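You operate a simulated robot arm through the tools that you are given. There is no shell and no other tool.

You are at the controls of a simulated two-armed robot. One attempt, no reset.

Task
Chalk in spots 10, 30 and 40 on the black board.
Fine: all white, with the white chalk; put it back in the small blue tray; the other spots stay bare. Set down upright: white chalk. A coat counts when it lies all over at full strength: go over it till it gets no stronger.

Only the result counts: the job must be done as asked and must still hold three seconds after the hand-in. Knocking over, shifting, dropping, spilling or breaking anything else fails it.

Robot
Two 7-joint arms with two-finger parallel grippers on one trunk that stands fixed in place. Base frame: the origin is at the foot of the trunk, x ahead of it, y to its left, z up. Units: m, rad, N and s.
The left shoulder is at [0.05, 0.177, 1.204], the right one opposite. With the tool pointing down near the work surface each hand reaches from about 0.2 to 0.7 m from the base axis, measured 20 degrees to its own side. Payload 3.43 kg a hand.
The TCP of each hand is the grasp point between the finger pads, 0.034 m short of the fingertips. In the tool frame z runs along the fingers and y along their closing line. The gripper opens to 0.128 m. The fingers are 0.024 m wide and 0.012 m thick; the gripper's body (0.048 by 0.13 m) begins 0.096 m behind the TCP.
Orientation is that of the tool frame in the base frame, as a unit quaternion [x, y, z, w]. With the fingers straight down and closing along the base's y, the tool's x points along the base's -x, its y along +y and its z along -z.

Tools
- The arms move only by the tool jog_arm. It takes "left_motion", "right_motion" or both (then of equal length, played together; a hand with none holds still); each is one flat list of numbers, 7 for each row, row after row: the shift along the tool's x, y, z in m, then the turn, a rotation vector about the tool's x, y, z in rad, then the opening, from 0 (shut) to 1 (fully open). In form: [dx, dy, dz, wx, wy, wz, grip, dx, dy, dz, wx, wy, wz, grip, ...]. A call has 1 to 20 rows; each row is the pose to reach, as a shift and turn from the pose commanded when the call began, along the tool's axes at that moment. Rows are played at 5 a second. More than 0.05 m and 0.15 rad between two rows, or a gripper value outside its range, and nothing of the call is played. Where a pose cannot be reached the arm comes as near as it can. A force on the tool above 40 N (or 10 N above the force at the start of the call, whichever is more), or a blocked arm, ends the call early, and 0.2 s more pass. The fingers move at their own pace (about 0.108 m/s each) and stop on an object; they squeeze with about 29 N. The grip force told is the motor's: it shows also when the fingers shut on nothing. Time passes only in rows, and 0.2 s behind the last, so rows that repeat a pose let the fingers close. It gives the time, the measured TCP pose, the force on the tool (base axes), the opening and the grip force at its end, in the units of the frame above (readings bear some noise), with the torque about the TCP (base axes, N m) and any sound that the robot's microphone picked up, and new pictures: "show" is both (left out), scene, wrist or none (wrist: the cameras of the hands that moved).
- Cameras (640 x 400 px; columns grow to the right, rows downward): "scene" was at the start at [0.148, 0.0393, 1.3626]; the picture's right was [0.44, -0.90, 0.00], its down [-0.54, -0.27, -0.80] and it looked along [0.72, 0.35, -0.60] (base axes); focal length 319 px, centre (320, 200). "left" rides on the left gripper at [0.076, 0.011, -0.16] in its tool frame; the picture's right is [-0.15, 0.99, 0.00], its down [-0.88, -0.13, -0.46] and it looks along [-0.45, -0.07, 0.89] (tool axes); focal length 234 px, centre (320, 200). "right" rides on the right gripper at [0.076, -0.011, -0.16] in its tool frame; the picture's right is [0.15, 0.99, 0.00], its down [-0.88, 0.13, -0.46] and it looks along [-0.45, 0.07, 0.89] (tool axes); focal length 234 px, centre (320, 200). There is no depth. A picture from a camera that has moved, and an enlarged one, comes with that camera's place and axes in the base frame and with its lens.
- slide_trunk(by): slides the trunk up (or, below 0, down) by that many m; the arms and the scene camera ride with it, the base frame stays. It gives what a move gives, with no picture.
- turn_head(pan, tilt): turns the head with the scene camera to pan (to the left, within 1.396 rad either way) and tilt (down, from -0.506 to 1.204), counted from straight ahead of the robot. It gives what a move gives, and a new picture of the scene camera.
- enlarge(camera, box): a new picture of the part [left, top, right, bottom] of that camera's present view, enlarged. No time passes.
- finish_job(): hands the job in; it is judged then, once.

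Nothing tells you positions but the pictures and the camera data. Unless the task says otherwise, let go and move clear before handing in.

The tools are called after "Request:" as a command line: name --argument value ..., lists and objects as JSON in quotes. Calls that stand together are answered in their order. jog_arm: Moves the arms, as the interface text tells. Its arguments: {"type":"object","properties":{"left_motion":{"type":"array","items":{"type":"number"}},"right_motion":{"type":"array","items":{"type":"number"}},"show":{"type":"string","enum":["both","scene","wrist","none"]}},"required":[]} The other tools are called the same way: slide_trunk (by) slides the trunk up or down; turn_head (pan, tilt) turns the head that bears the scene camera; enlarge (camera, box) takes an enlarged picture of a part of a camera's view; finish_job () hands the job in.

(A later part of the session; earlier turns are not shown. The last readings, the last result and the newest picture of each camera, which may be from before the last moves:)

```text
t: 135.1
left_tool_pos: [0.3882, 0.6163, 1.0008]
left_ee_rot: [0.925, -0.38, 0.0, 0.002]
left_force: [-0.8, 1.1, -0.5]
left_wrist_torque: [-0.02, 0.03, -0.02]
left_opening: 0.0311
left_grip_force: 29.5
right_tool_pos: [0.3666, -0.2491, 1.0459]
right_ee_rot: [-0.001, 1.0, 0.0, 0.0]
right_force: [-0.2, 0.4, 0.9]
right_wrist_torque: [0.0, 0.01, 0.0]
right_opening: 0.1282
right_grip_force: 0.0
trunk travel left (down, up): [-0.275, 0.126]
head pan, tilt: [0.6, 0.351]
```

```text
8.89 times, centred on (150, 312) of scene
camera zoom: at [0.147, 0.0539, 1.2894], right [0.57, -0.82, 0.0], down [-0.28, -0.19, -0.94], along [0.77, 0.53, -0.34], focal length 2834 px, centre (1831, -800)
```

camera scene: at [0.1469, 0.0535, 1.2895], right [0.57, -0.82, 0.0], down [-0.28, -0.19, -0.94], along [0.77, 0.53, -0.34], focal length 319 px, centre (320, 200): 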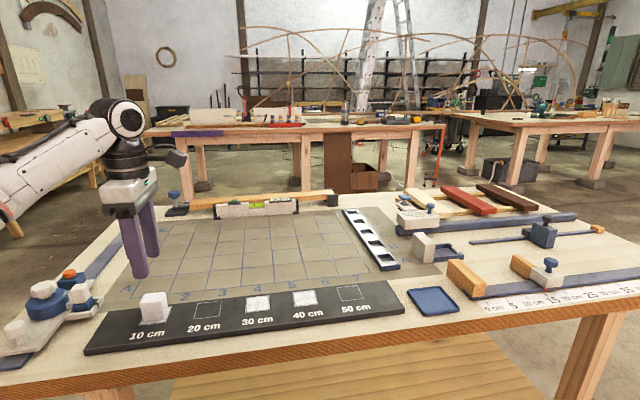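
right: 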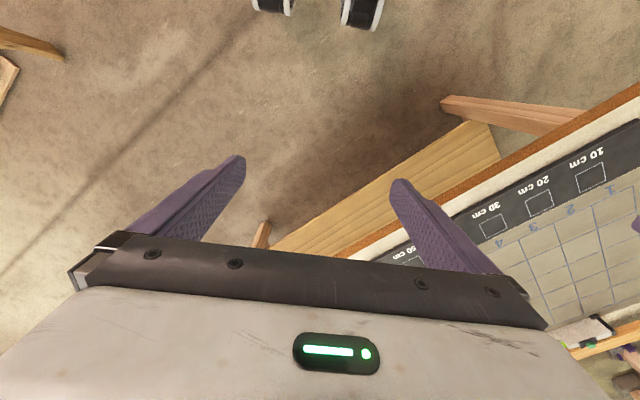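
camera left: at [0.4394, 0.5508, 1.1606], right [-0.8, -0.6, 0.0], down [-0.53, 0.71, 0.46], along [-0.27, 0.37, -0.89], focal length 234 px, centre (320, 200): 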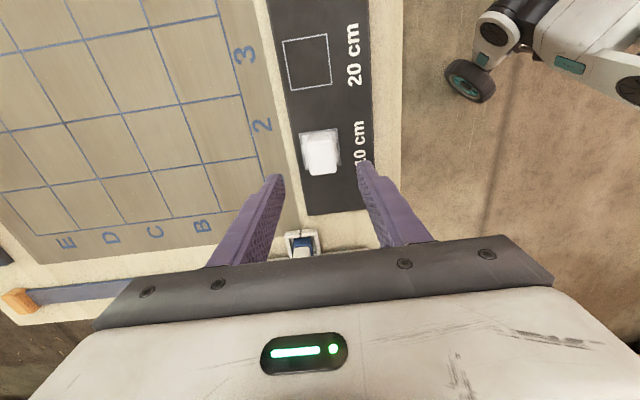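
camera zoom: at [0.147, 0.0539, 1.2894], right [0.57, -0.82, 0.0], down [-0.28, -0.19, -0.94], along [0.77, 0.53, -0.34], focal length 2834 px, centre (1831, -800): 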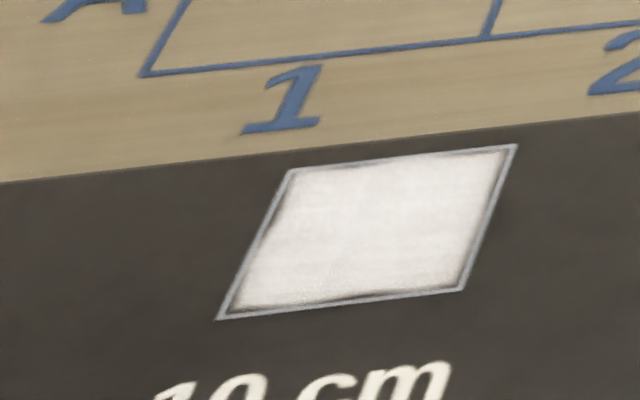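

No visible change from the last pass, so spot 10 is saturated. For certainty I'll also re-rub spots 30 and 40; moving to spot 30 now at a safe height over spot 20.

Request:
jog_arm --left_motion '[0.04, 0, 0.02, 0, 0, 0, 0, 0.08, 0, 0.04, 0, 0, 0, 0, 0.12, 0, 0.06, 0, 0, 0, 0, 0.16, 0, 0.06, 0, 0, 0, 0, 0.2, 0, 0.06, 0, 0, 0, 0, 0.2, 0, 0.06, 0, 0, 0, 0]'

Request:
enlarge --camera "left" --box '[240, 60, 400, 240]'

```text
t: 136.5
left_tool_pos: [0.5292, 0.4776, 0.9419]
left_ee_rot: [0.925, -0.38, 0.0, 0.001]
left_force: [-0.2, -0.3, -0.1]
left_wrist_torque: [0.0, 0.01, -0.02]
left_opening: 0.0313
left_grip_force: 28.8
right_tool_pos: [0.367, -0.2496, 1.0451]
right_ee_rot: [0.0, 1.0, 0.0, 0.0]
right_force: [-0.4, 0.3, 0.2]
right_wrist_torque: [0.02, -0.03, 0.01]
right_opening: 0.1281
right_grip_force: 0.1
trunk travel left (down, up): [-0.275, 0.126]
head pan, tilt: [0.6, 0.351]
camera scene: at [0.147, 0.0536, 1.2895], right [0.57, -0.82, 0.0], down [-0.28, -0.19, -0.94], along [0.77, 0.53, -0.34], focal length 319 px, centre (320, 200)
camera left: at [0.5755, 0.417, 1.1023], right [-0.8, -0.6, 0.0], down [-0.53, 0.71, 0.46], along [-0.27, 0.36, -0.89], focal length 234 px, centre (320, 200)
```

scene: 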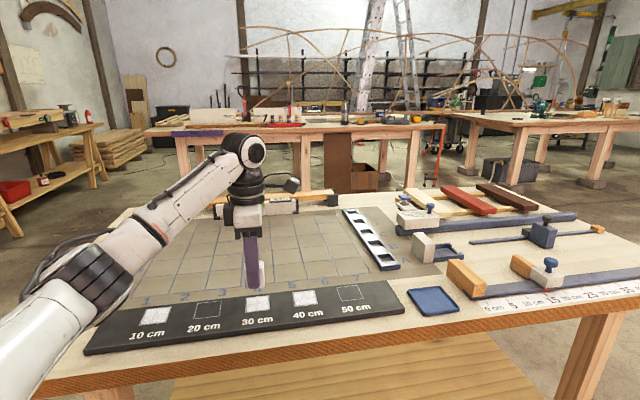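
left: 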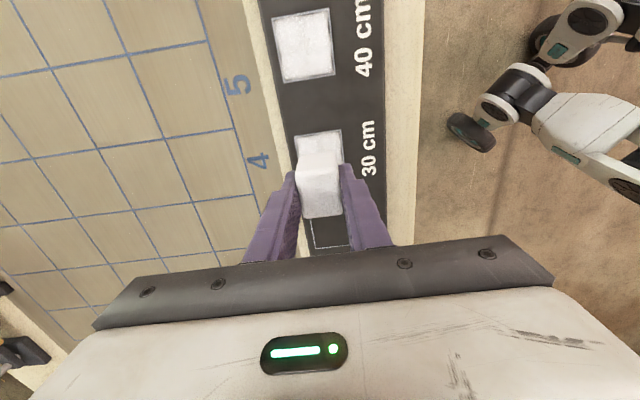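

```text
2.22 times, centred on (320, 150) of left
camera zoom: at [0.5755, 0.417, 1.1023], right [-0.8, -0.6, 0.0], down [-0.53, 0.71, 0.46], along [-0.27, 0.36, -0.89], focal length 520 px, centre (320, 311)
```

zoom: 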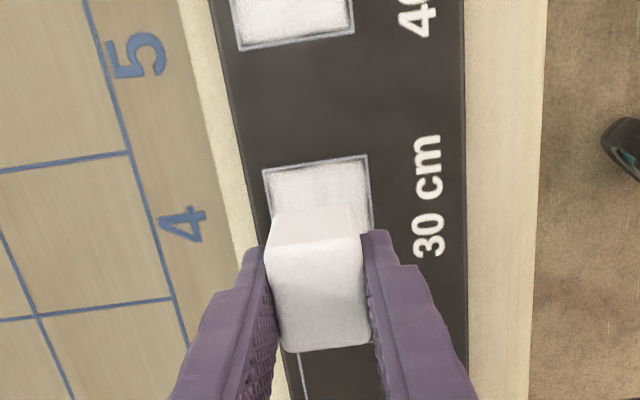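

Request:
jog_arm --left_motion '[0.002, 0, 0.03, 0, 0, 0, 0, 0.002, 0, 0.0485, 0, 0, 0, 0, 0.015, 0, 0.0503, 0, 0, 0, 0, -0.011, 0, 0.0503, 0, 0, 0, 0, -0.011, -0.0045, 0.0503, 0, 0, 0, 0, 0.015, -0.0045, 0.0503, 0, 0, 0, 0, 0.015, -0.009, 0.0503, 0, 0, 0, 0, -0.011, -0.009, 0.0503, 0, 0, 0, 0, -0.011, -0.0135, 0.0503, 0, 0, 0, 0, 0.015, -0.0135, 0.0503, 0, 0, 0, 0, 0.015, -0.016, 0.0503, 0, 0, 0, 0, -0.011, -0.016, 0.0503, 0, 0, 0, 0, -0.011, -0.011, 0.0503, 0, 0, 0, 0, 0.015, -0.011, 0.0503, 0, 0, 0, 0, 0.015, -0.0065, 0.0503, 0, 0, 0, 0, -0.011, -0.0065, 0.0503, 0, 0, 0, 0, -0.011, -0.002, 0.0503, 0, 0, 0, 0, 0.015, -0.002, 0.0503, 0, 0, 0, 0, 0.015, 0.002, 0.0503, 0, 0, 0, 0, -0.011, 0.002, 0.0503, 0, 0, 0, 0]' --show "none"

Request:
jog_arm --left_motion '[0, 0.0045, 0, 0, 0, 0, 0, 0.026, 0.0045, 0, 0, 0, 0, 0, 0.026, 0.009, 0, 0, 0, 0, 0, 0, 0.009, 0, 0, 0, 0, 0, 0, 0.014, 0, 0, 0, 0, 0, 0.026, 0.014, 0, 0, 0, 0, 0, 0, 0.014, 0, 0, 0, 0, 0, 0, 0.0115, 0, 0, 0, 0, 0, 0.026, 0.0115, 0, 0, 0, 0, 0, 0.026, 0.007, 0, 0, 0, 0, 0, 0, 0.007, 0, 0, 0, 0, 0, 0, 0.0025, 0, 0, 0, 0, 0, 0.026, 0.0025, 0, 0, 0, 0, 0, 0.026, -0.002, 0, 0, 0, 0, 0, 0, -0.002, 0, 0, 0, 0, 0, 0, -0.01, 0, 0, 0, 0, 0, 0, -0.018, 0, 0, 0, 0, 0, 0.026, -0.018, 0, 0, 0, 0, 0, 0.026, -0.01, 0, 0, 0, 0, 0, 0.013, -0.002, 0, 0, 0, 0, 0]' --show "none"

Request:
enlarge --camera "left" --box '[240, 110, 400, 230]'

Request:
enlarge --camera "scene" --box '[210, 240, 340, 340]'

```text
t: 140.7
left_tool_pos: [0.5237, 0.4814, 0.8945]
left_ee_rot: [0.925, -0.381, 0.0, 0.001]
left_force: [2.8, -2.8, 13.4]
left_wrist_torque: [0.02, 0.03, 0.0]
left_opening: 0.0312
left_grip_force: 28.9
right_tool_pos: [0.3663, -0.2493, 1.0452]
right_ee_rot: [-0.001, 1.0, 0.0, 0.001]
right_force: [-0.4, 0.4, -0.7]
right_wrist_torque: [-0.01, 0.05, 0.0]
right_opening: 0.128
right_grip_force: 0.0
trunk travel left (down, up): [-0.275, 0.126]
head pan, tilt: [0.6, 0.351]
```

```text
t: 144.9
left_tool_pos: [0.531, 0.4738, 0.8953]
left_ee_rot: [0.925, -0.38, 0.0, 0.0]
left_force: [2.7, 0.8, 6.0]
left_wrist_torque: [0.09, 0.04, -0.04]
left_opening: 0.0312
left_grip_force: 28.7
right_tool_pos: [0.3664, -0.2496, 1.0447]
right_ee_rot: [0.0, 1.0, 0.0, 0.0]
right_force: [0.6, -0.5, -0.8]
right_wrist_torque: [0.0, 0.02, -0.02]
right_opening: 0.128
right_grip_force: 0.0
trunk travel left (down, up): [-0.275, 0.126]
head pan, tilt: [0.6, 0.351]
```

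```text
3.33 times, centred on (320, 170) of left
camera zoom: at [0.5774, 0.4137, 1.0543], right [-0.8, -0.6, 0.0], down [-0.53, 0.71, 0.45], along [-0.27, 0.36, -0.89], focal length 781 px, centre (320, 300)
```

zoom: 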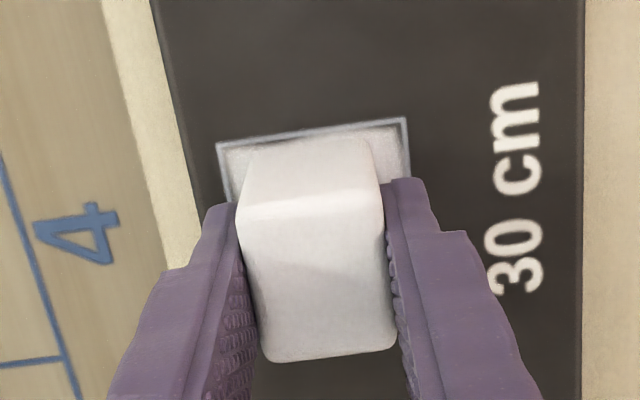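

```text
4.00 times, centred on (275, 290) of scene
camera zoom: at [0.1465, 0.0533, 1.2896], right [0.57, -0.82, 0.0], down [-0.28, -0.19, -0.94], along [0.77, 0.53, -0.34], focal length 1276 px, centre (500, -160)
```

zoom: 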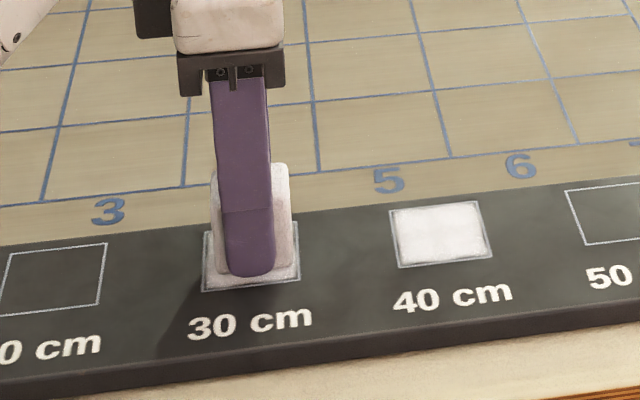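

Spot 30 has had its extra dense pass and the chalk stands at its centre. I release it here, lift off, and prepare the strongly tilted grip needed for spot 40's extra pass and the return to the tray.

Request:
jog_arm --left_motion '[0, 0, -0.001, 0, 0, 0, 0, 0, 0, -0.001, 0, 0, 0, 0.28, 0, 0, -0.001, 0, 0, 0, 0.4, 0, 0, -0.001, 0, 0, 0, 0.5, 0, 0, -0.03, 0, 0, 0, 0.5, 0, 0, -0.07, 0, 0, 0, 0.5, 0, 0, -0.105, 0, 0, 0, 0.5]' --show "none"

Request:
enlarge --camera "scene" --box '[210, 240, 340, 340]'

Request:
enlarge --camera "left" --box '[270, 100, 370, 200]'

```text
t: 146.5
left_tool_pos: [0.5313, 0.4751, 0.9977]
left_ee_rot: [0.925, -0.381, -0.001, 0.001]
left_force: [0.1, 0.1, -0.1]
left_wrist_torque: [0.04, 0.0, 0.02]
left_opening: 0.0641
left_grip_force: 0.2
right_tool_pos: [0.3664, -0.2487, 1.0454]
right_ee_rot: [0.0, 1.0, 0.0, 0.0]
right_force: [0.7, 0.2, 0.1]
right_wrist_torque: [0.0, -0.01, 0.01]
right_opening: 0.1281
right_grip_force: 0.0
trunk travel left (down, up): [-0.275, 0.126]
head pan, tilt: [0.6, 0.351]
```

```text
4.00 times, centred on (275, 290) of scene
camera zoom: at [0.1466, 0.0533, 1.2895], right [0.57, -0.82, 0.0], down [-0.28, -0.19, -0.94], along [0.77, 0.53, -0.34], focal length 1276 px, centre (500, -160)
```

zoom: 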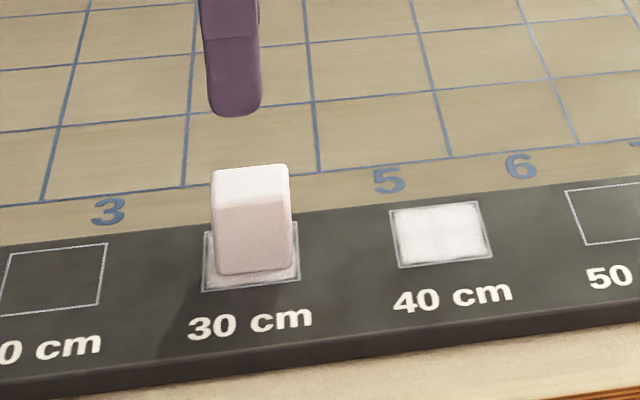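

```text
4.00 times, centred on (320, 150) of left
camera zoom: at [0.5773, 0.414, 1.1581], right [-0.8, -0.6, 0.0], down [-0.53, 0.71, 0.46], along [-0.27, 0.36, -0.89], focal length 937 px, centre (320, 400)
```

zoom: 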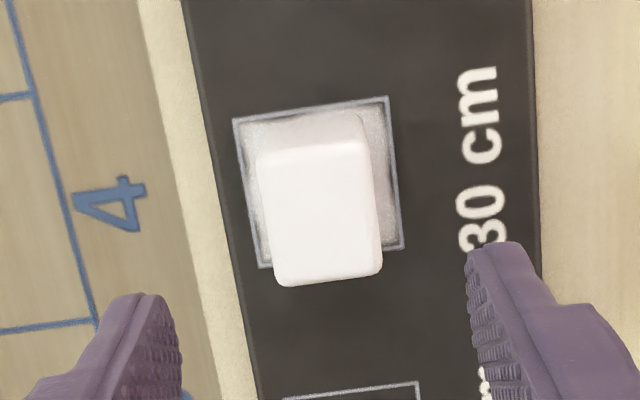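

Request:
jog_arm --left_motion '[-0.0025, 0, -0.0058, 0, 0.1333, 0, 0.5, -0.0051, 0, -0.0116, 0, 0.2667, 0, 0.5, -0.0076, 0, -0.0173, 0, 0.4, 0, 0.5, -0.0101, 0, -0.0231, 0, 0.5333, 0, 0.5, -0.0127, 0, -0.0289, 0, 0.6667, 0, 0.5, -0.0152, 0, -0.0347, 0, 0.8, 0, 0.5, -0.0177, 0, -0.0404, 0, 0.9333, 0, 0.5, -0.0203, 0, -0.0462, 0, 1.0667, 0, 0.5, -0.0228, 0, -0.052, 0, 1.2, 0, 0.5, -0.0228, 0, -0.052, 0, 1.2, 0, 0.5]'

Request:
slide_trunk --by -0.1

Request:
enlarge --camera "left" --box '[240, 130, 400, 250]'

```text
t: 148.7
left_tool_pos: [0.5165, 0.4907, 1.0505]
left_ee_rot: [0.763, -0.315, 0.522, 0.216]
left_force: [0.1, -0.2, 0.6]
left_wrist_torque: [0.0, -0.02, 0.03]
left_opening: 0.064
left_grip_force: 0.1
right_tool_pos: [0.367, -0.2494, 1.0443]
right_ee_rot: [0.0, 1.0, 0.0, 0.0]
right_force: [-0.5, 0.8, -0.1]
right_wrist_torque: [-0.01, -0.03, -0.01]
right_opening: 0.1278
right_grip_force: 0.0
trunk travel left (down, up): [-0.275, 0.126]
head pan, tilt: [0.6, 0.351]
camera scene: at [0.1469, 0.0535, 1.2895], right [0.57, -0.82, 0.0], down [-0.28, -0.19, -0.94], along [0.77, 0.53, -0.34], focal length 319 px, centre (320, 200)
camera left: at [0.4218, 0.5686, 1.1787], right [-0.73, -0.67, -0.14], down [-0.44, 0.62, -0.66], along [0.52, -0.42, -0.74], focal length 234 px, centre (320, 200)
```

scene: 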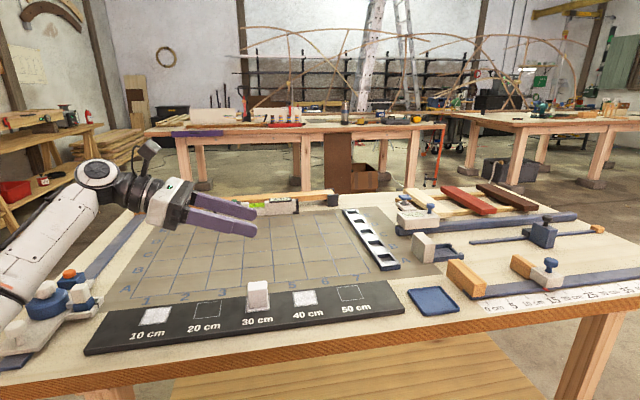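
left: 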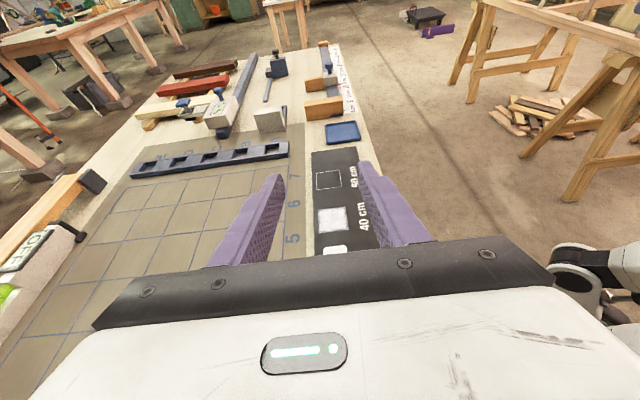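

```text
t: 150.1
left_tool_pos: [0.5168, 0.4901, 0.9495]
left_ee_rot: [0.764, -0.313, 0.522, 0.214]
left_force: [0.1, 0.0, -0.6]
left_wrist_torque: [-0.05, 0.03, -0.01]
left_opening: 0.0638
left_grip_force: 0.0
right_tool_pos: [0.3673, -0.2498, 0.9448]
right_ee_rot: [0.0, 1.0, 0.0, -0.001]
right_force: [0.5, -0.3, 0.0]
right_wrist_torque: [-0.02, 0.01, 0.01]
right_opening: 0.1281
right_grip_force: 0.1
trunk travel left (down, up): [-0.175, 0.226]
head pan, tilt: [0.6, 0.351]
```

```text
3.33 times, centred on (320, 190) of left
camera zoom: at [0.422, 0.5684, 1.0788], right [-0.73, -0.67, -0.14], down [-0.44, 0.62, -0.66], along [0.52, -0.42, -0.74], focal length 781 px, centre (320, 233)
```

zoom: 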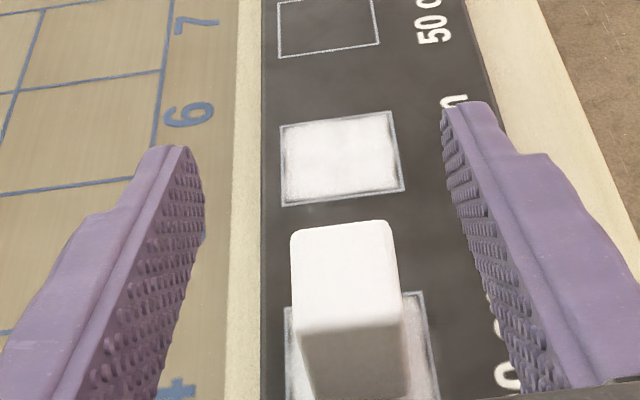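

The chalk is at (0.532, 0.473) and the tilted hand is above it. I descend straight down around it.

Request:
jog_arm --left_motion '[-0.0143, 0.001, 0.005, 0, 0, 0, 0.5, -0.0286, 0.001, 0.01, 0, 0, 0, 0.5, -0.0428, 0.001, 0.015, 0, 0, 0, 0.5, -0.0571, 0.001, 0.02, 0, 0, 0, 0.5, -0.0571, 0.001, 0.02, 0, 0, 0, 0.5]'

Request:
enlarge --camera "left" --box '[240, 130, 400, 250]'

Request:
enlarge --camera "scene" --box '[180, 200, 320, 300]'

```text
t: 151.2
left_tool_pos: [0.5144, 0.4919, 0.889]
left_ee_rot: [0.764, -0.314, 0.522, 0.215]
left_force: [0.0, 0.1, 0.2]
left_wrist_torque: [-0.02, 0.0, 0.0]
left_opening: 0.0638
left_grip_force: 0.1
right_tool_pos: [0.3675, -0.2504, 0.9458]
right_ee_rot: [0.0, 1.0, 0.0, -0.001]
right_force: [0.7, -0.3, 0.5]
right_wrist_torque: [-0.03, 0.02, 0.01]
right_opening: 0.1279
right_grip_force: 0.0
trunk travel left (down, up): [-0.175, 0.226]
head pan, tilt: [0.6, 0.351]
camera scene: at [0.1469, 0.0536, 1.1895], right [0.57, -0.82, 0.0], down [-0.28, -0.19, -0.94], along [0.77, 0.53, -0.34], focal length 319 px, centre (320, 200)
camera left: at [0.4201, 0.5693, 1.0182], right [-0.73, -0.67, -0.14], down [-0.44, 0.62, -0.66], along [0.52, -0.42, -0.74], focal length 234 px, centre (320, 200)
```

scene: 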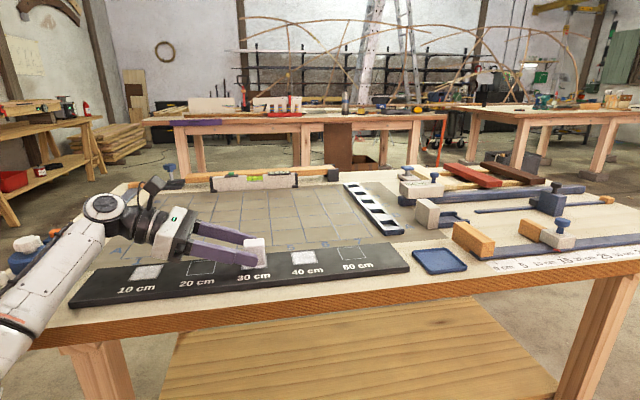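
left: 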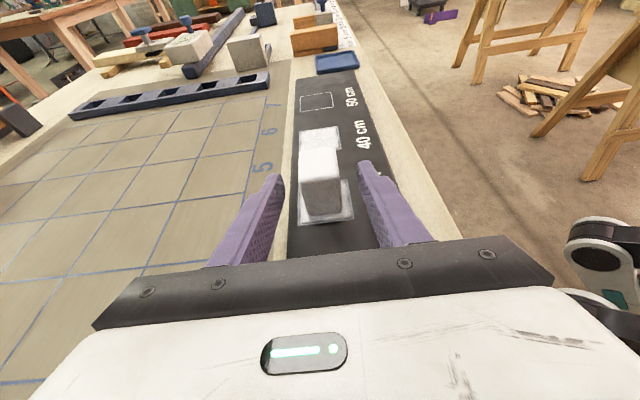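

```text
3.33 times, centred on (320, 190) of left
camera zoom: at [0.4201, 0.5693, 1.0182], right [-0.73, -0.67, -0.14], down [-0.44, 0.62, -0.66], along [0.52, -0.42, -0.74], focal length 781 px, centre (320, 233)
```

zoom: 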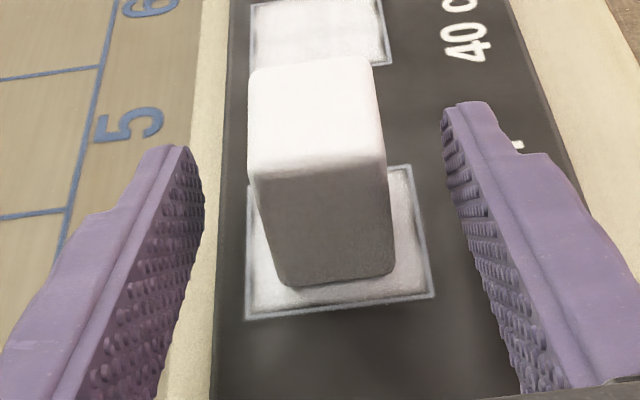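

```text
4.00 times, centred on (250, 250) of scene
camera zoom: at [0.1469, 0.0536, 1.1895], right [0.57, -0.82, 0.0], down [-0.28, -0.19, -0.94], along [0.77, 0.53, -0.34], focal length 1276 px, centre (600, 0)
```

zoom: 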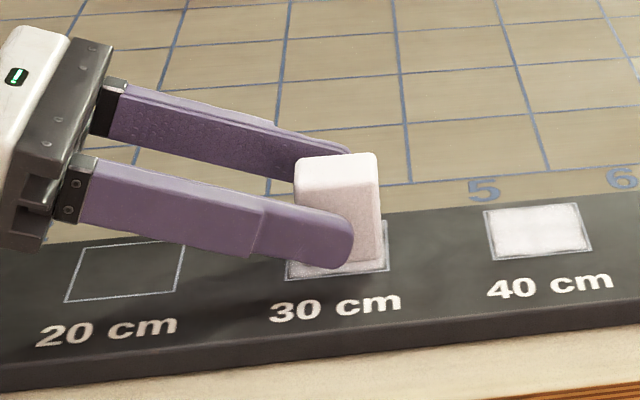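

Request:
jog_arm --left_motion '[0, 0, 0, 0, 0, 0, 0.38, 0, 0, 0, 0, 0, 0, 0.28, 0, 0, 0, 0, 0, 0, 0.15, 0, 0, 0, 0, 0, 0, 0, 0, 0, 0, 0, 0, 0, 0, 0, 0, 0, 0, 0, 0, 0]' --show "none"

Request:
enlarge --camera "left" --box '[240, 130, 400, 250]'

Request:
enlarge --camera "scene" --box '[180, 200, 320, 300]'

```text
t: 152.7
left_tool_pos: [0.5146, 0.4909, 0.89]
left_ee_rot: [0.763, -0.314, 0.522, 0.215]
left_force: [0.5, 0.1, 0.2]
left_wrist_torque: [0.0, 0.0, -0.03]
left_opening: 0.031
left_grip_force: 28.7
right_tool_pos: [0.3666, -0.2496, 0.9444]
right_ee_rot: [0.0, 1.0, 0.0, 0.0]
right_force: [-0.6, -0.2, 0.3]
right_wrist_torque: [-0.01, -0.01, 0.0]
right_opening: 0.1279
right_grip_force: 0.1
trunk travel left (down, up): [-0.175, 0.226]
head pan, tilt: [0.6, 0.351]
```

```text
3.33 times, centred on (320, 190) of left
camera zoom: at [0.4202, 0.5692, 1.0184], right [-0.73, -0.67, -0.14], down [-0.44, 0.62, -0.66], along [0.52, -0.42, -0.74], focal length 781 px, centre (320, 233)
```

zoom: 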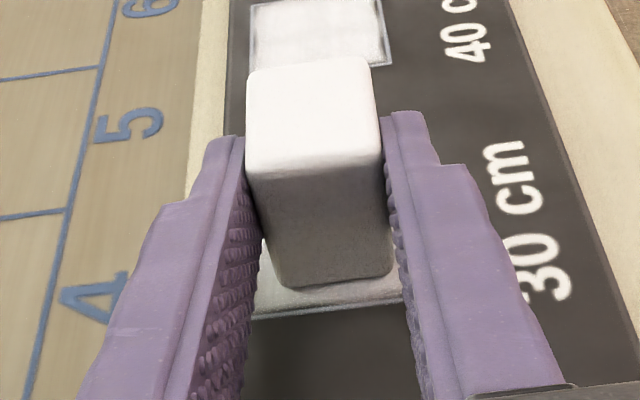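

```text
4.00 times, centred on (250, 250) of scene
camera zoom: at [0.1469, 0.0536, 1.1895], right [0.57, -0.82, 0.0], down [-0.28, -0.19, -0.94], along [0.77, 0.53, -0.34], focal length 1276 px, centre (600, 0)
```

zoom: 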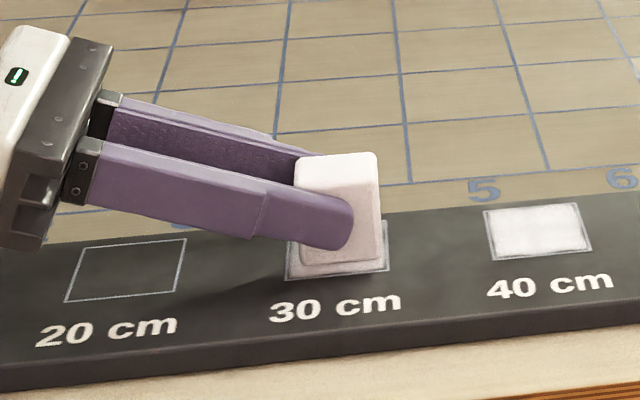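

Held again. I lift, carry the chalk over to spot 40 and give it an extra dense pass.

Request:
jog_arm --left_motion '[0.014, 0, -0.0054, 0, 0, 0, 0, 0.0279, 0, -0.0108, 0, 0, 0, 0, 0.0398, 0, 0.0196, 0, 0, 0, 0, 0.0516, 0, 0.0501, 0, 0, 0, 0, 0.0634, 0, 0.0805, 0, 0, 0, 0, 0.0634, 0, 0.0805, 0, 0, 0, 0]' --show "none"

Request:
enlarge --camera "scene" --box '[100, 220, 360, 310]'

Request:
enlarge --camera "left" --box '[240, 130, 400, 250]'

```text
t: 154.1
left_tool_pos: [0.5849, 0.4195, 0.9198]
left_ee_rot: [0.763, -0.314, 0.522, 0.215]
left_force: [-0.1, -0.4, -1.4]
left_wrist_torque: [0.01, 0.04, 0.01]
left_opening: 0.0314
left_grip_force: 28.7
right_tool_pos: [0.3662, -0.2488, 0.9454]
right_ee_rot: [-0.001, 1.0, 0.0, 0.0]
right_force: [-0.1, -0.3, -0.1]
right_wrist_torque: [0.01, 0.01, 0.02]
right_opening: 0.1281
right_grip_force: 0.1
trunk travel left (down, up): [-0.175, 0.226]
head pan, tilt: [0.6, 0.351]
```

```text
2.46 times, centred on (230, 265) of scene
camera zoom: at [0.1471, 0.0535, 1.1895], right [0.57, -0.82, 0.0], down [-0.28, -0.19, -0.94], along [0.77, 0.53, -0.34], focal length 785 px, centre (542, 40)
```

zoom: 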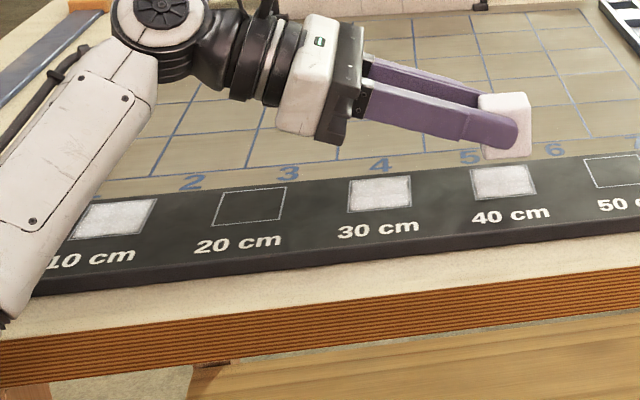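

```text
3.33 times, centred on (320, 190) of left
camera zoom: at [0.4909, 0.4975, 1.0475], right [-0.73, -0.67, -0.14], down [-0.44, 0.62, -0.66], along [0.52, -0.42, -0.74], focal length 781 px, centre (320, 233)
```

zoom: 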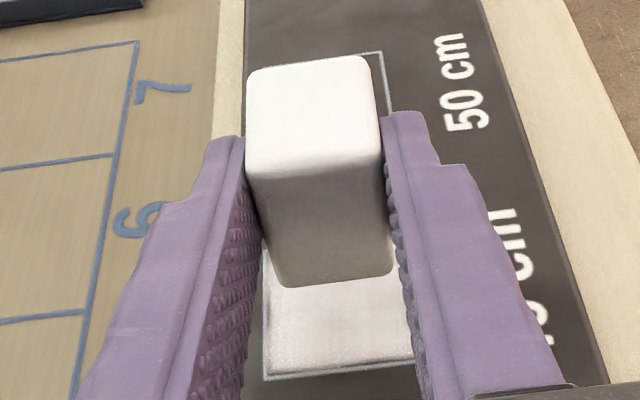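

Request:
jog_arm --left_motion '[-0.02, 0, 0.0078, 0, 0, 0, 0, -0.0275, 0, 0.0107, 0, 0, 0, 0, -0.0291, 0, 0.0113, 0, 0, 0, 0, -0.0244, 0, 0.0234, 0, 0, 0, 0, -0.0338, 0, -0.0008, 0, 0, 0, 0, -0.0338, -0.005, -0.0008, 0, 0, 0, 0, -0.0244, -0.005, 0.0234, 0, 0, 0, 0, -0.0244, -0.01, 0.0234, 0, 0, 0, 0, -0.0338, -0.01, -0.0008, 0, 0, 0, 0, -0.0338, -0.0155, -0.0008, 0, 0, 0, 0, -0.0244, -0.0155, 0.0234, 0, 0, 0, 0, -0.0338, -0.0155, -0.0008, 0, 0, 0, 0, -0.0338, -0.0075, -0.0008, 0, 0, 0, 0, -0.0244, -0.0075, 0.0234, 0, 0, 0, 0, -0.0244, -0.0025, 0.0234, 0, 0, 0, 0, -0.0338, -0.0025, -0.0008, 0, 0, 0, 0, -0.0338, 0.0025, -0.0008, 0, 0, 0, 0, -0.0244, 0.0025, 0.0234, 0, 0, 0, 0, -0.0244, 0.0075, 0.0234, 0, 0, 0, 0, -0.0338, 0.0075, -0.0008, 0, 0, 0, 0]' --show "none"

Request:
enlarge --camera "left" --box '[240, 130, 400, 250]'

Request:
enlarge --camera "scene" --box '[240, 220, 360, 300]'

```text
t: 158.2
left_tool_pos: [0.5685, 0.4257, 0.8903]
left_ee_rot: [0.763, -0.314, 0.523, 0.214]
left_force: [2.5, -1.7, 10.0]
left_wrist_torque: [-0.07, -0.25, -0.03]
left_opening: 0.0312
left_grip_force: 28.5
right_tool_pos: [0.3661, -0.251, 0.9464]
right_ee_rot: [0.0, 1.0, 0.001, 0.0]
right_force: [-0.4, -0.3, -0.6]
right_wrist_torque: [0.0, 0.0, 0.0]
right_opening: 0.1281
right_grip_force: 0.0
trunk travel left (down, up): [-0.175, 0.226]
head pan, tilt: [0.6, 0.351]
```

```text
3.33 times, centred on (320, 190) of left
camera zoom: at [0.4746, 0.5038, 1.0181], right [-0.73, -0.66, -0.14], down [-0.44, 0.62, -0.66], along [0.52, -0.42, -0.74], focal length 781 px, centre (320, 233)
```

zoom: 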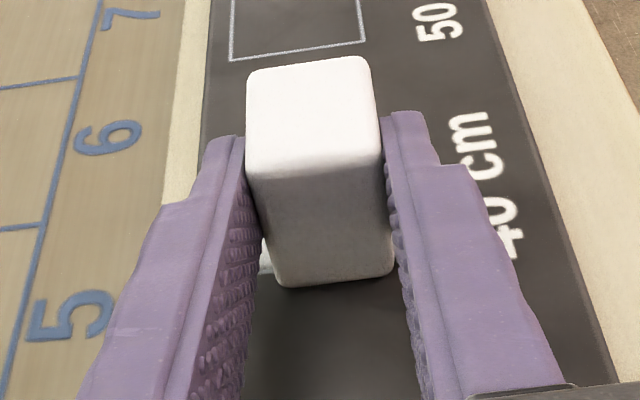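

```text
5.00 times, centred on (300, 260) of scene
camera zoom: at [0.1464, 0.0528, 1.1897], right [0.57, -0.82, 0.0], down [-0.28, -0.19, -0.94], along [0.77, 0.53, -0.34], focal length 1594 px, centre (420, -100)
```

zoom: 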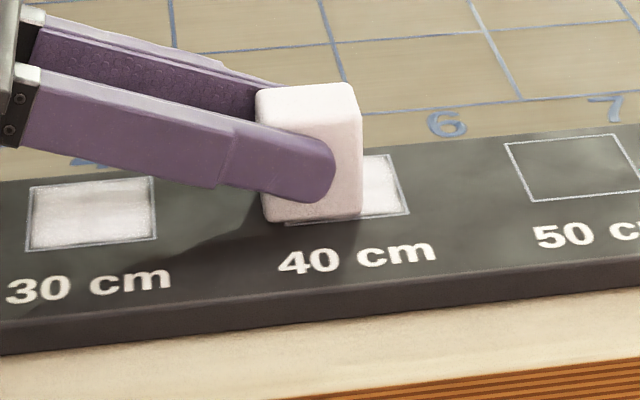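

Force is about 10 N and the chalk holds steady. I complete the second half of this pass over spot 40 and then lift.

Request:
jog_arm --left_motion '[0, 0.005, 0, 0, 0, 0, 0, 0.0094, 0.005, 0.0242, 0, 0, 0, 0, 0.0094, 0.008, 0.0242, 0, 0, 0, 0, 0, 0.008, 0, 0, 0, 0, 0, 0.0094, 0.008, 0.0242, 0, 0, 0, 0, 0.0094, 0.0025, 0.0242, 0, 0, 0, 0, 0, 0.0025, 0, 0, 0, 0, 0, 0, -0.0025, 0, 0, 0, 0, 0, 0.0094, -0.0025, 0.0242, 0, 0, 0, 0, 0.0094, -0.0075, 0.0242, 0, 0, 0, 0, 0, -0.0075, 0, 0, 0, 0, 0, 0.0047, -0.0075, 0.0121, 0, 0, 0, 0]' --show "none"

Request:
jog_arm --left_motion '[0.0186, 0, -0.0072, 0, 0, 0, 0, 0.0466, 0, -0.0181, 0, 0, 0, 0, 0.0745, 0, -0.0289, 0, 0, 0, 0, 0.0745, 0, -0.0289, 0, 0, 0, 0]'

Request:
enlarge --camera "scene" --box '[220, 230, 340, 290]'

Request:
enlarge --camera "scene" --box '[270, 180, 340, 250]'

```text
t: 160.8
left_tool_pos: [0.5831, 0.4221, 0.8897]
left_ee_rot: [0.765, -0.313, 0.521, 0.213]
left_force: [-0.8, 0.9, 5.8]
left_wrist_torque: [0.03, -0.15, 0.0]
left_opening: 0.0311
left_grip_force: 29.3
right_tool_pos: [0.3667, -0.2502, 0.9452]
right_ee_rot: [0.0, 1.0, 0.0, 0.0]
right_force: [0.3, 0.5, 0.8]
right_wrist_torque: [0.0, 0.01, 0.0]
right_opening: 0.1277
right_grip_force: 0.0
trunk travel left (down, up): [-0.175, 0.226]
head pan, tilt: [0.6, 0.351]
```

```text
t: 161.8
left_tool_pos: [0.5833, 0.4223, 0.9682]
left_ee_rot: [0.764, -0.313, 0.522, 0.215]
left_force: [0.5, -0.1, -0.4]
left_wrist_torque: [0.02, 0.01, 0.05]
left_opening: 0.0312
left_grip_force: 29.2
right_tool_pos: [0.3672, -0.2488, 0.9461]
right_ee_rot: [0.001, 1.0, 0.0, -0.001]
right_force: [-0.7, 0.2, -0.2]
right_wrist_torque: [0.0, 0.03, -0.02]
right_opening: 0.128
right_grip_force: 0.1
trunk travel left (down, up): [-0.175, 0.226]
head pan, tilt: [0.6, 0.351]
camera scene: at [0.1469, 0.0536, 1.1895], right [0.57, -0.82, 0.0], down [-0.28, -0.19, -0.94], along [0.77, 0.53, -0.34], focal length 319 px, centre (320, 200)
camera left: at [0.4886, 0.4995, 1.0971], right [-0.73, -0.67, -0.14], down [-0.44, 0.62, -0.65], along [0.52, -0.42, -0.74], focal length 234 px, centre (320, 200)
```

scene: 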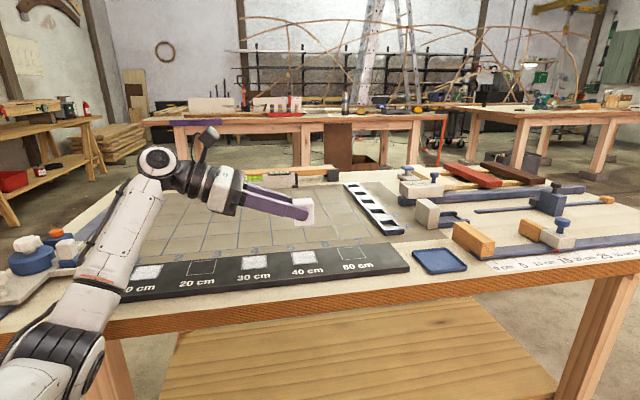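
left: 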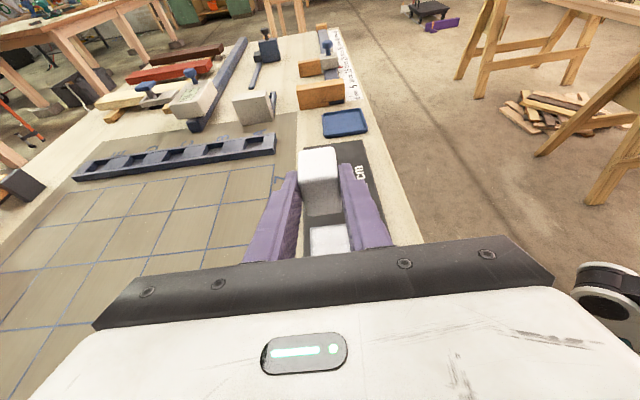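

```text
5.33 times, centred on (280, 260) of scene
camera zoom: at [0.1469, 0.0536, 1.1895], right [0.57, -0.82, 0.0], down [-0.28, -0.19, -0.94], along [0.77, 0.53, -0.34], focal length 1701 px, centre (533, -120)
```

zoom: 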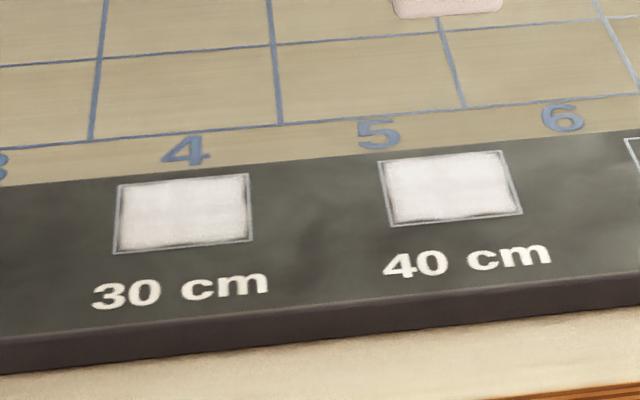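

```text
5.71 times, centred on (305, 215) of scene
camera zoom: at [0.1469, 0.0536, 1.1895], right [0.57, -0.82, 0.0], down [-0.28, -0.19, -0.94], along [0.77, 0.53, -0.34], focal length 1822 px, centre (406, 114)
```

zoom: 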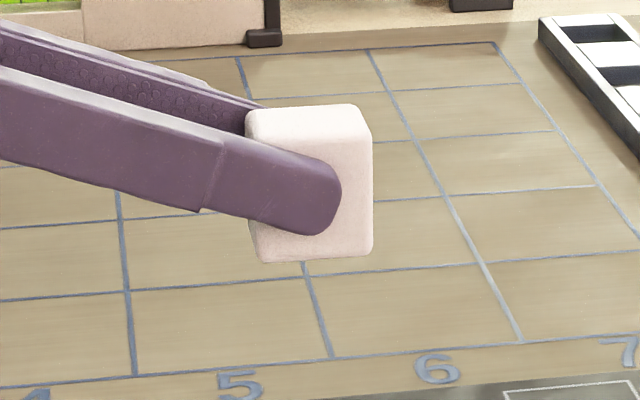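

All three spots are evenly white, and the chalk hangs upright in the grip. I lift high and carry it to above the tray, then will lower the trunk.

Request:
jog_arm --left_motion '[0.0348, 0, -0.0135, 0, 0, 0, 0, 0.0695, 0, -0.027, 0, 0, 0, 0, 0.1043, 0, -0.0405, 0, 0, 0, 0, 0.1185, 0.0071, -0.004, 0, 0, 0, 0, 0.1327, 0.0143, 0.0326, 0, 0, 0, 0, 0.1469, 0.0214, 0.0691, 0, 0, 0, 0, 0.1612, 0.0285, 0.1056, 0, 0, 0, 0, 0.1754, 0.0356, 0.1422, 0, 0, 0, 0, 0.1896, 0.0428, 0.1787, 0, 0, 0, 0, 0.2038, 0.0499, 0.2152, 0, 0, 0, 0, 0.2038, 0.0499, 0.2152, 0, 0, 0, 0]'

```text
t: 164.2
left_tool_pos: [0.746, 0.1921, 1.0776]
left_ee_rot: [0.764, -0.314, 0.522, 0.215]
left_force: [0.0, 0.2, -1.2]
left_wrist_torque: [0.05, 0.0, 0.02]
left_opening: 0.031
left_grip_force: 29.5
right_tool_pos: [0.3674, -0.2501, 0.945]
right_ee_rot: [0.0, 1.0, 0.0, 0.0]
right_force: [-0.3, -0.2, 0.5]
right_wrist_torque: [0.0, 0.0, -0.01]
right_opening: 0.1279
right_grip_force: 0.2
trunk travel left (down, up): [-0.175, 0.226]
head pan, tilt: [0.6, 0.351]
camera scene: at [0.1471, 0.0534, 1.1895], right [0.57, -0.82, 0.0], down [-0.28, -0.19, -0.94], along [0.77, 0.53, -0.34], focal length 319 px, centre (320, 200)
camera left: at [0.6516, 0.2705, 1.2069], right [-0.73, -0.67, -0.14], down [-0.44, 0.62, -0.66], along [0.52, -0.42, -0.74], focal length 234 px, centre (320, 200)
```

scene: 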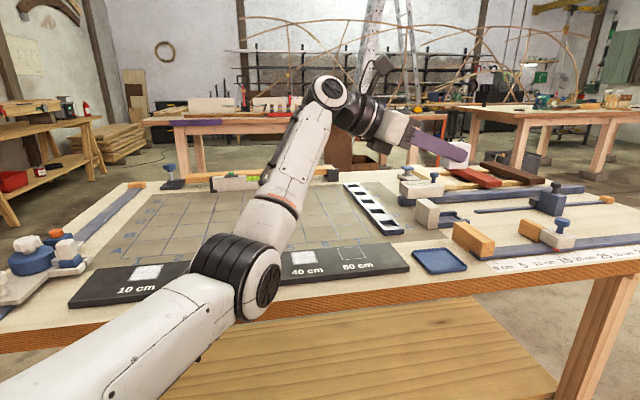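
left: 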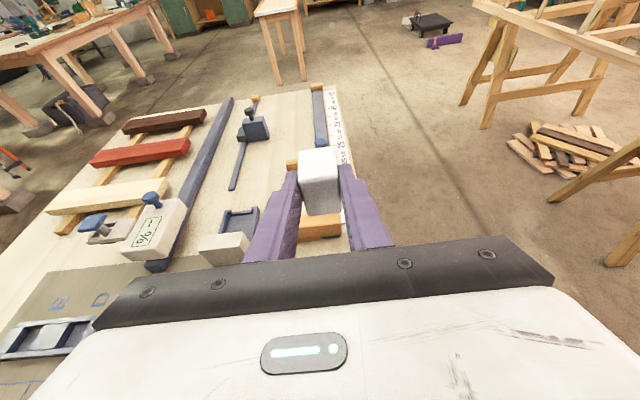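

The arm has swung into an elbow-low posture but reached the spot above the tray. I lower by arm in small steps, checking the elbow's clearance to the table edge.

Request:
jog_arm --left_motion '[-0.0252, 0, 0.0087, 0, 0, 0, 0, -0.0504, 0, 0.0174, 0, 0, 0, 0, -0.0756, 0, 0.0261, 0, 0, 0, 0, -0.0756, 0, 0.0261, 0, 0, 0, 0]'

```text
t: 165.2
left_tool_pos: [0.7423, 0.1951, 0.9979]
left_ee_rot: [0.764, -0.314, 0.521, 0.215]
left_force: [-0.1, 0.5, -1.1]
left_wrist_torque: [-0.03, 0.04, 0.01]
left_opening: 0.0311
left_grip_force: 28.9
right_tool_pos: [0.3667, -0.2502, 0.9456]
right_ee_rot: [0.001, 1.0, 0.0, 0.0]
right_force: [0.2, 0.0, -0.5]
right_wrist_torque: [0.0, 0.03, 0.0]
right_opening: 0.128
right_grip_force: 0.0
trunk travel left (down, up): [-0.175, 0.226]
head pan, tilt: [0.6, 0.351]
camera scene: at [0.147, 0.0536, 1.1895], right [0.57, -0.82, 0.0], down [-0.28, -0.19, -0.94], along [0.77, 0.53, -0.34], focal length 319 px, centre (320, 200)
camera left: at [0.6477, 0.2734, 1.1274], right [-0.73, -0.67, -0.14], down [-0.44, 0.62, -0.66], along [0.52, -0.42, -0.74], focal length 234 px, centre (320, 200)
```

scene: 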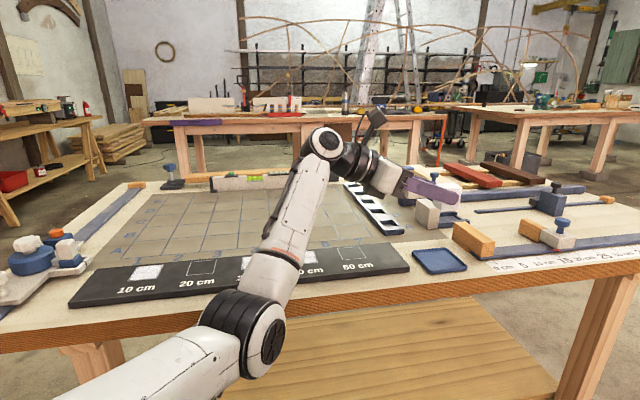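
left: 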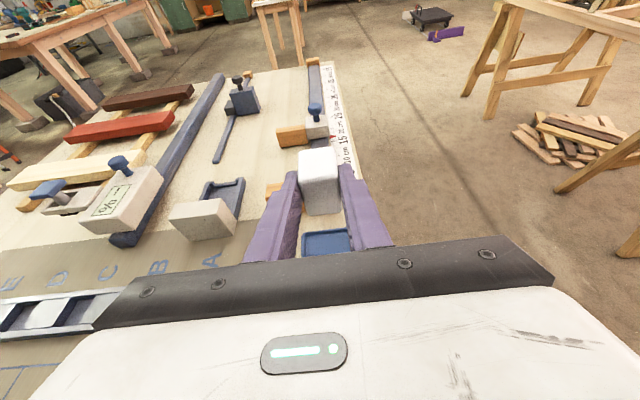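

Request:
jog_arm --left_motion '[-0.0186, 0, 0.0072, 0, 0, 0, 0, -0.0373, 0, 0.0145, 0, 0, 0, 0, -0.0559, 0, 0.0217, 0, 0, 0, 0, -0.0559, 0, 0.0217, 0, 0, 0, 0]'

Request:
enlarge --camera "left" --box '[240, 130, 400, 250]'

Request:
turn_head --pan 0.7 --tilt 0.75

```text
t: 166.2
left_tool_pos: [0.7403, 0.1965, 0.9389]
left_ee_rot: [0.764, -0.314, 0.521, 0.215]
left_force: [-0.7, 0.4, -1.6]
left_wrist_torque: [-0.03, 0.04, 0.0]
left_opening: 0.0312
left_grip_force: 29.0
right_tool_pos: [0.3681, -0.2497, 0.9458]
right_ee_rot: [0.0, 1.0, 0.0, 0.0]
right_force: [-0.9, 0.4, 0.8]
right_wrist_torque: [0.02, -0.01, -0.01]
right_opening: 0.128
right_grip_force: 0.0
trunk travel left (down, up): [-0.175, 0.226]
head pan, tilt: [0.6, 0.351]
camera scene: at [0.147, 0.0536, 1.1895], right [0.57, -0.82, 0.0], down [-0.28, -0.19, -0.94], along [0.77, 0.53, -0.34], focal length 319 px, centre (320, 200)
camera left: at [0.6469, 0.2739, 1.068], right [-0.73, -0.67, -0.14], down [-0.44, 0.62, -0.66], along [0.52, -0.42, -0.74], focal length 234 px, centre (320, 200)
```

scene: 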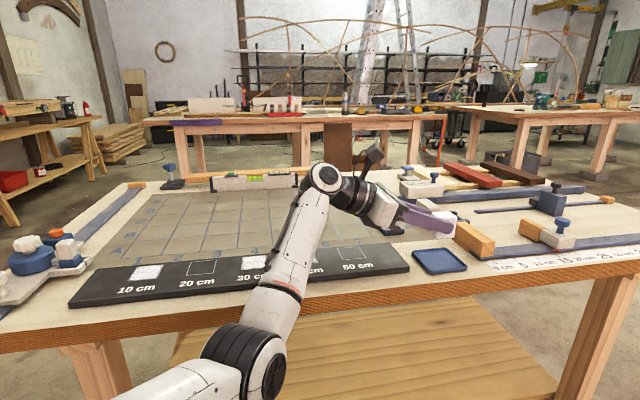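
left: 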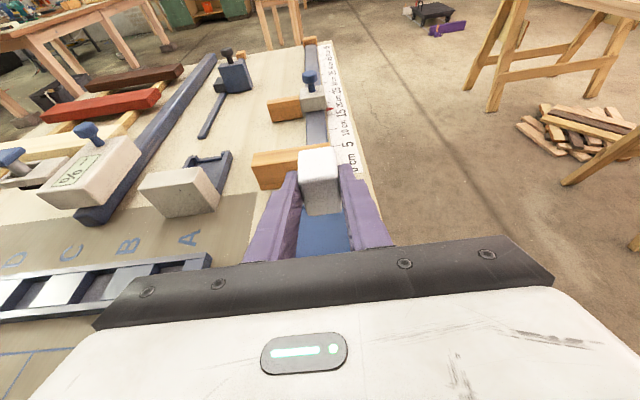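

```text
3.33 times, centred on (320, 190) of left
camera zoom: at [0.6469, 0.2739, 1.068], right [-0.73, -0.67, -0.14], down [-0.44, 0.62, -0.66], along [0.52, -0.42, -0.74], focal length 781 px, centre (320, 233)
```

zoom: 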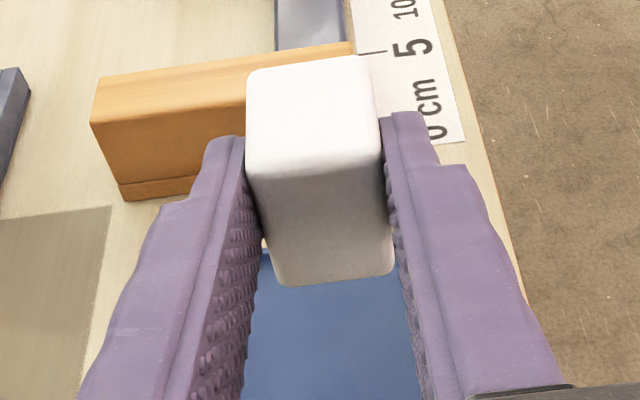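

```text
t: 167.1
left_tool_pos: [0.7403, 0.1953, 0.9395]
left_ee_rot: [0.764, -0.313, 0.522, 0.214]
left_force: [-0.5, -0.9, -1.1]
left_wrist_torque: [0.06, 0.04, -0.01]
left_opening: 0.0313
left_grip_force: 29.3
right_tool_pos: [0.3664, -0.2501, 0.946]
right_ee_rot: [0.0, 1.0, 0.0, 0.0]
right_force: [0.1, -0.6, 0.2]
right_wrist_torque: [-0.02, -0.02, 0.02]
right_opening: 0.128
right_grip_force: 0.1
trunk travel left (down, up): [-0.175, 0.226]
head pan, tilt: [0.7, 0.75]
camera scene: at [0.1336, 0.0544, 1.1539], right [0.64, -0.76, 0.0], down [-0.52, -0.44, -0.73], along [0.56, 0.47, -0.68], focal length 319 px, centre (320, 200)
```

scene: 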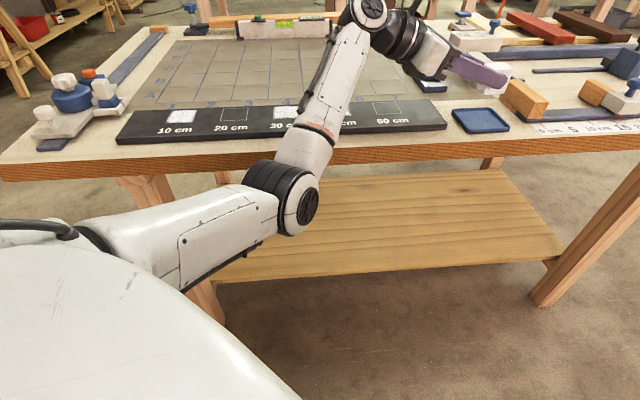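

Elbow and forearm clear the table edge by several centimetres. I correct a few millimetres toward the tray centre and lower to just above the tray.

Request:
jog_arm --left_motion '[-0.0033, -0.0015, 0.0055, 0, 0, 0, 0, -0.0172, -0.0015, 0.0109, 0, 0, 0, 0, -0.034, -0.0015, 0.0174, 0, 0, 0, 0, -0.034, -0.0015, 0.0174, 0, 0, 0, 0]' --show "none"

Request:
turn_head --pan 0.3 --tilt 0.5

Request:
enlarge --camera "left" --box '[240, 130, 400, 250]'

Request:
enlarge --camera "scene" --box '[280, 140, 400, 230]'

```text
t: 168.1
left_tool_pos: [0.7467, 0.1928, 0.9024]
left_ee_rot: [0.764, -0.314, 0.522, 0.215]
left_force: [-0.4, -1.1, 0.4]
left_wrist_torque: [0.05, 0.03, 0.0]
left_opening: 0.0312
left_grip_force: 28.9
right_tool_pos: [0.3664, -0.248, 0.9462]
right_ee_rot: [0.0, 1.0, 0.0, 0.001]
right_force: [-0.6, 0.1, 0.0]
right_wrist_torque: [0.04, 0.01, -0.02]
right_opening: 0.1279
right_grip_force: 0.0
trunk travel left (down, up): [-0.175, 0.226]
head pan, tilt: [0.7, 0.75]
```

```text
t: 169.0
left_tool_pos: [0.744, 0.1921, 0.9012]
left_ee_rot: [0.763, -0.314, 0.522, 0.215]
left_force: [0.3, 0.1, -1.1]
left_wrist_torque: [0.02, 0.01, 0.03]
left_opening: 0.0311
left_grip_force: 29.4
right_tool_pos: [0.367, -0.2503, 0.9458]
right_ee_rot: [0.0, 1.0, 0.0, 0.0]
right_force: [0.1, -0.5, -0.4]
right_wrist_torque: [0.02, 0.02, -0.02]
right_opening: 0.1279
right_grip_force: 0.0
trunk travel left (down, up): [-0.175, 0.226]
head pan, tilt: [0.3, 0.499]
camera scene: at [0.1571, 0.028, 1.1758], right [0.3, -0.95, 0.0], down [-0.46, -0.14, -0.88], along [0.84, 0.26, -0.48], focal length 319 px, centre (320, 200)
```

scene: 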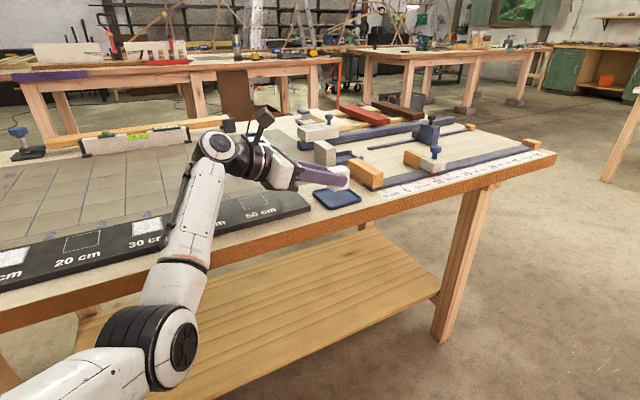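

```text
3.33 times, centred on (320, 190) of left
camera zoom: at [0.6508, 0.2709, 1.0304], right [-0.73, -0.67, -0.14], down [-0.44, 0.62, -0.66], along [0.52, -0.42, -0.74], focal length 781 px, centre (320, 233)
```

zoom: 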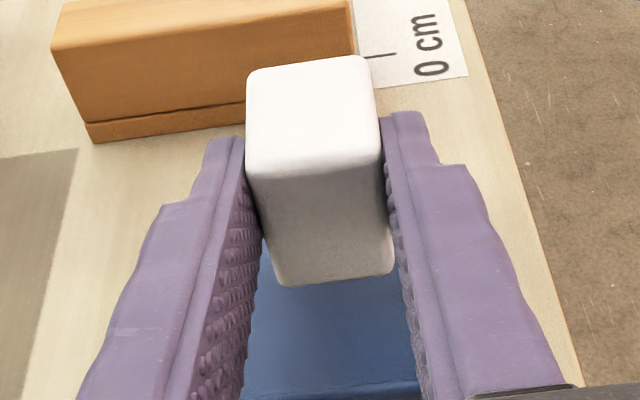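

```text
4.44 times, centred on (340, 185) of scene
camera zoom: at [0.1571, 0.028, 1.1758], right [0.3, -0.95, 0.0], down [-0.46, -0.14, -0.88], along [0.84, 0.26, -0.48], focal length 1417 px, centre (231, 267)
```

zoom: 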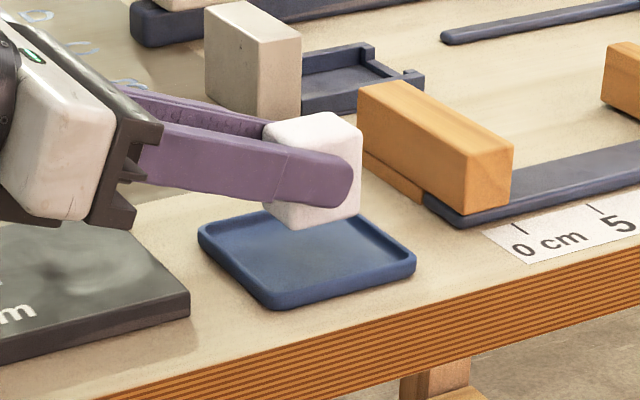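

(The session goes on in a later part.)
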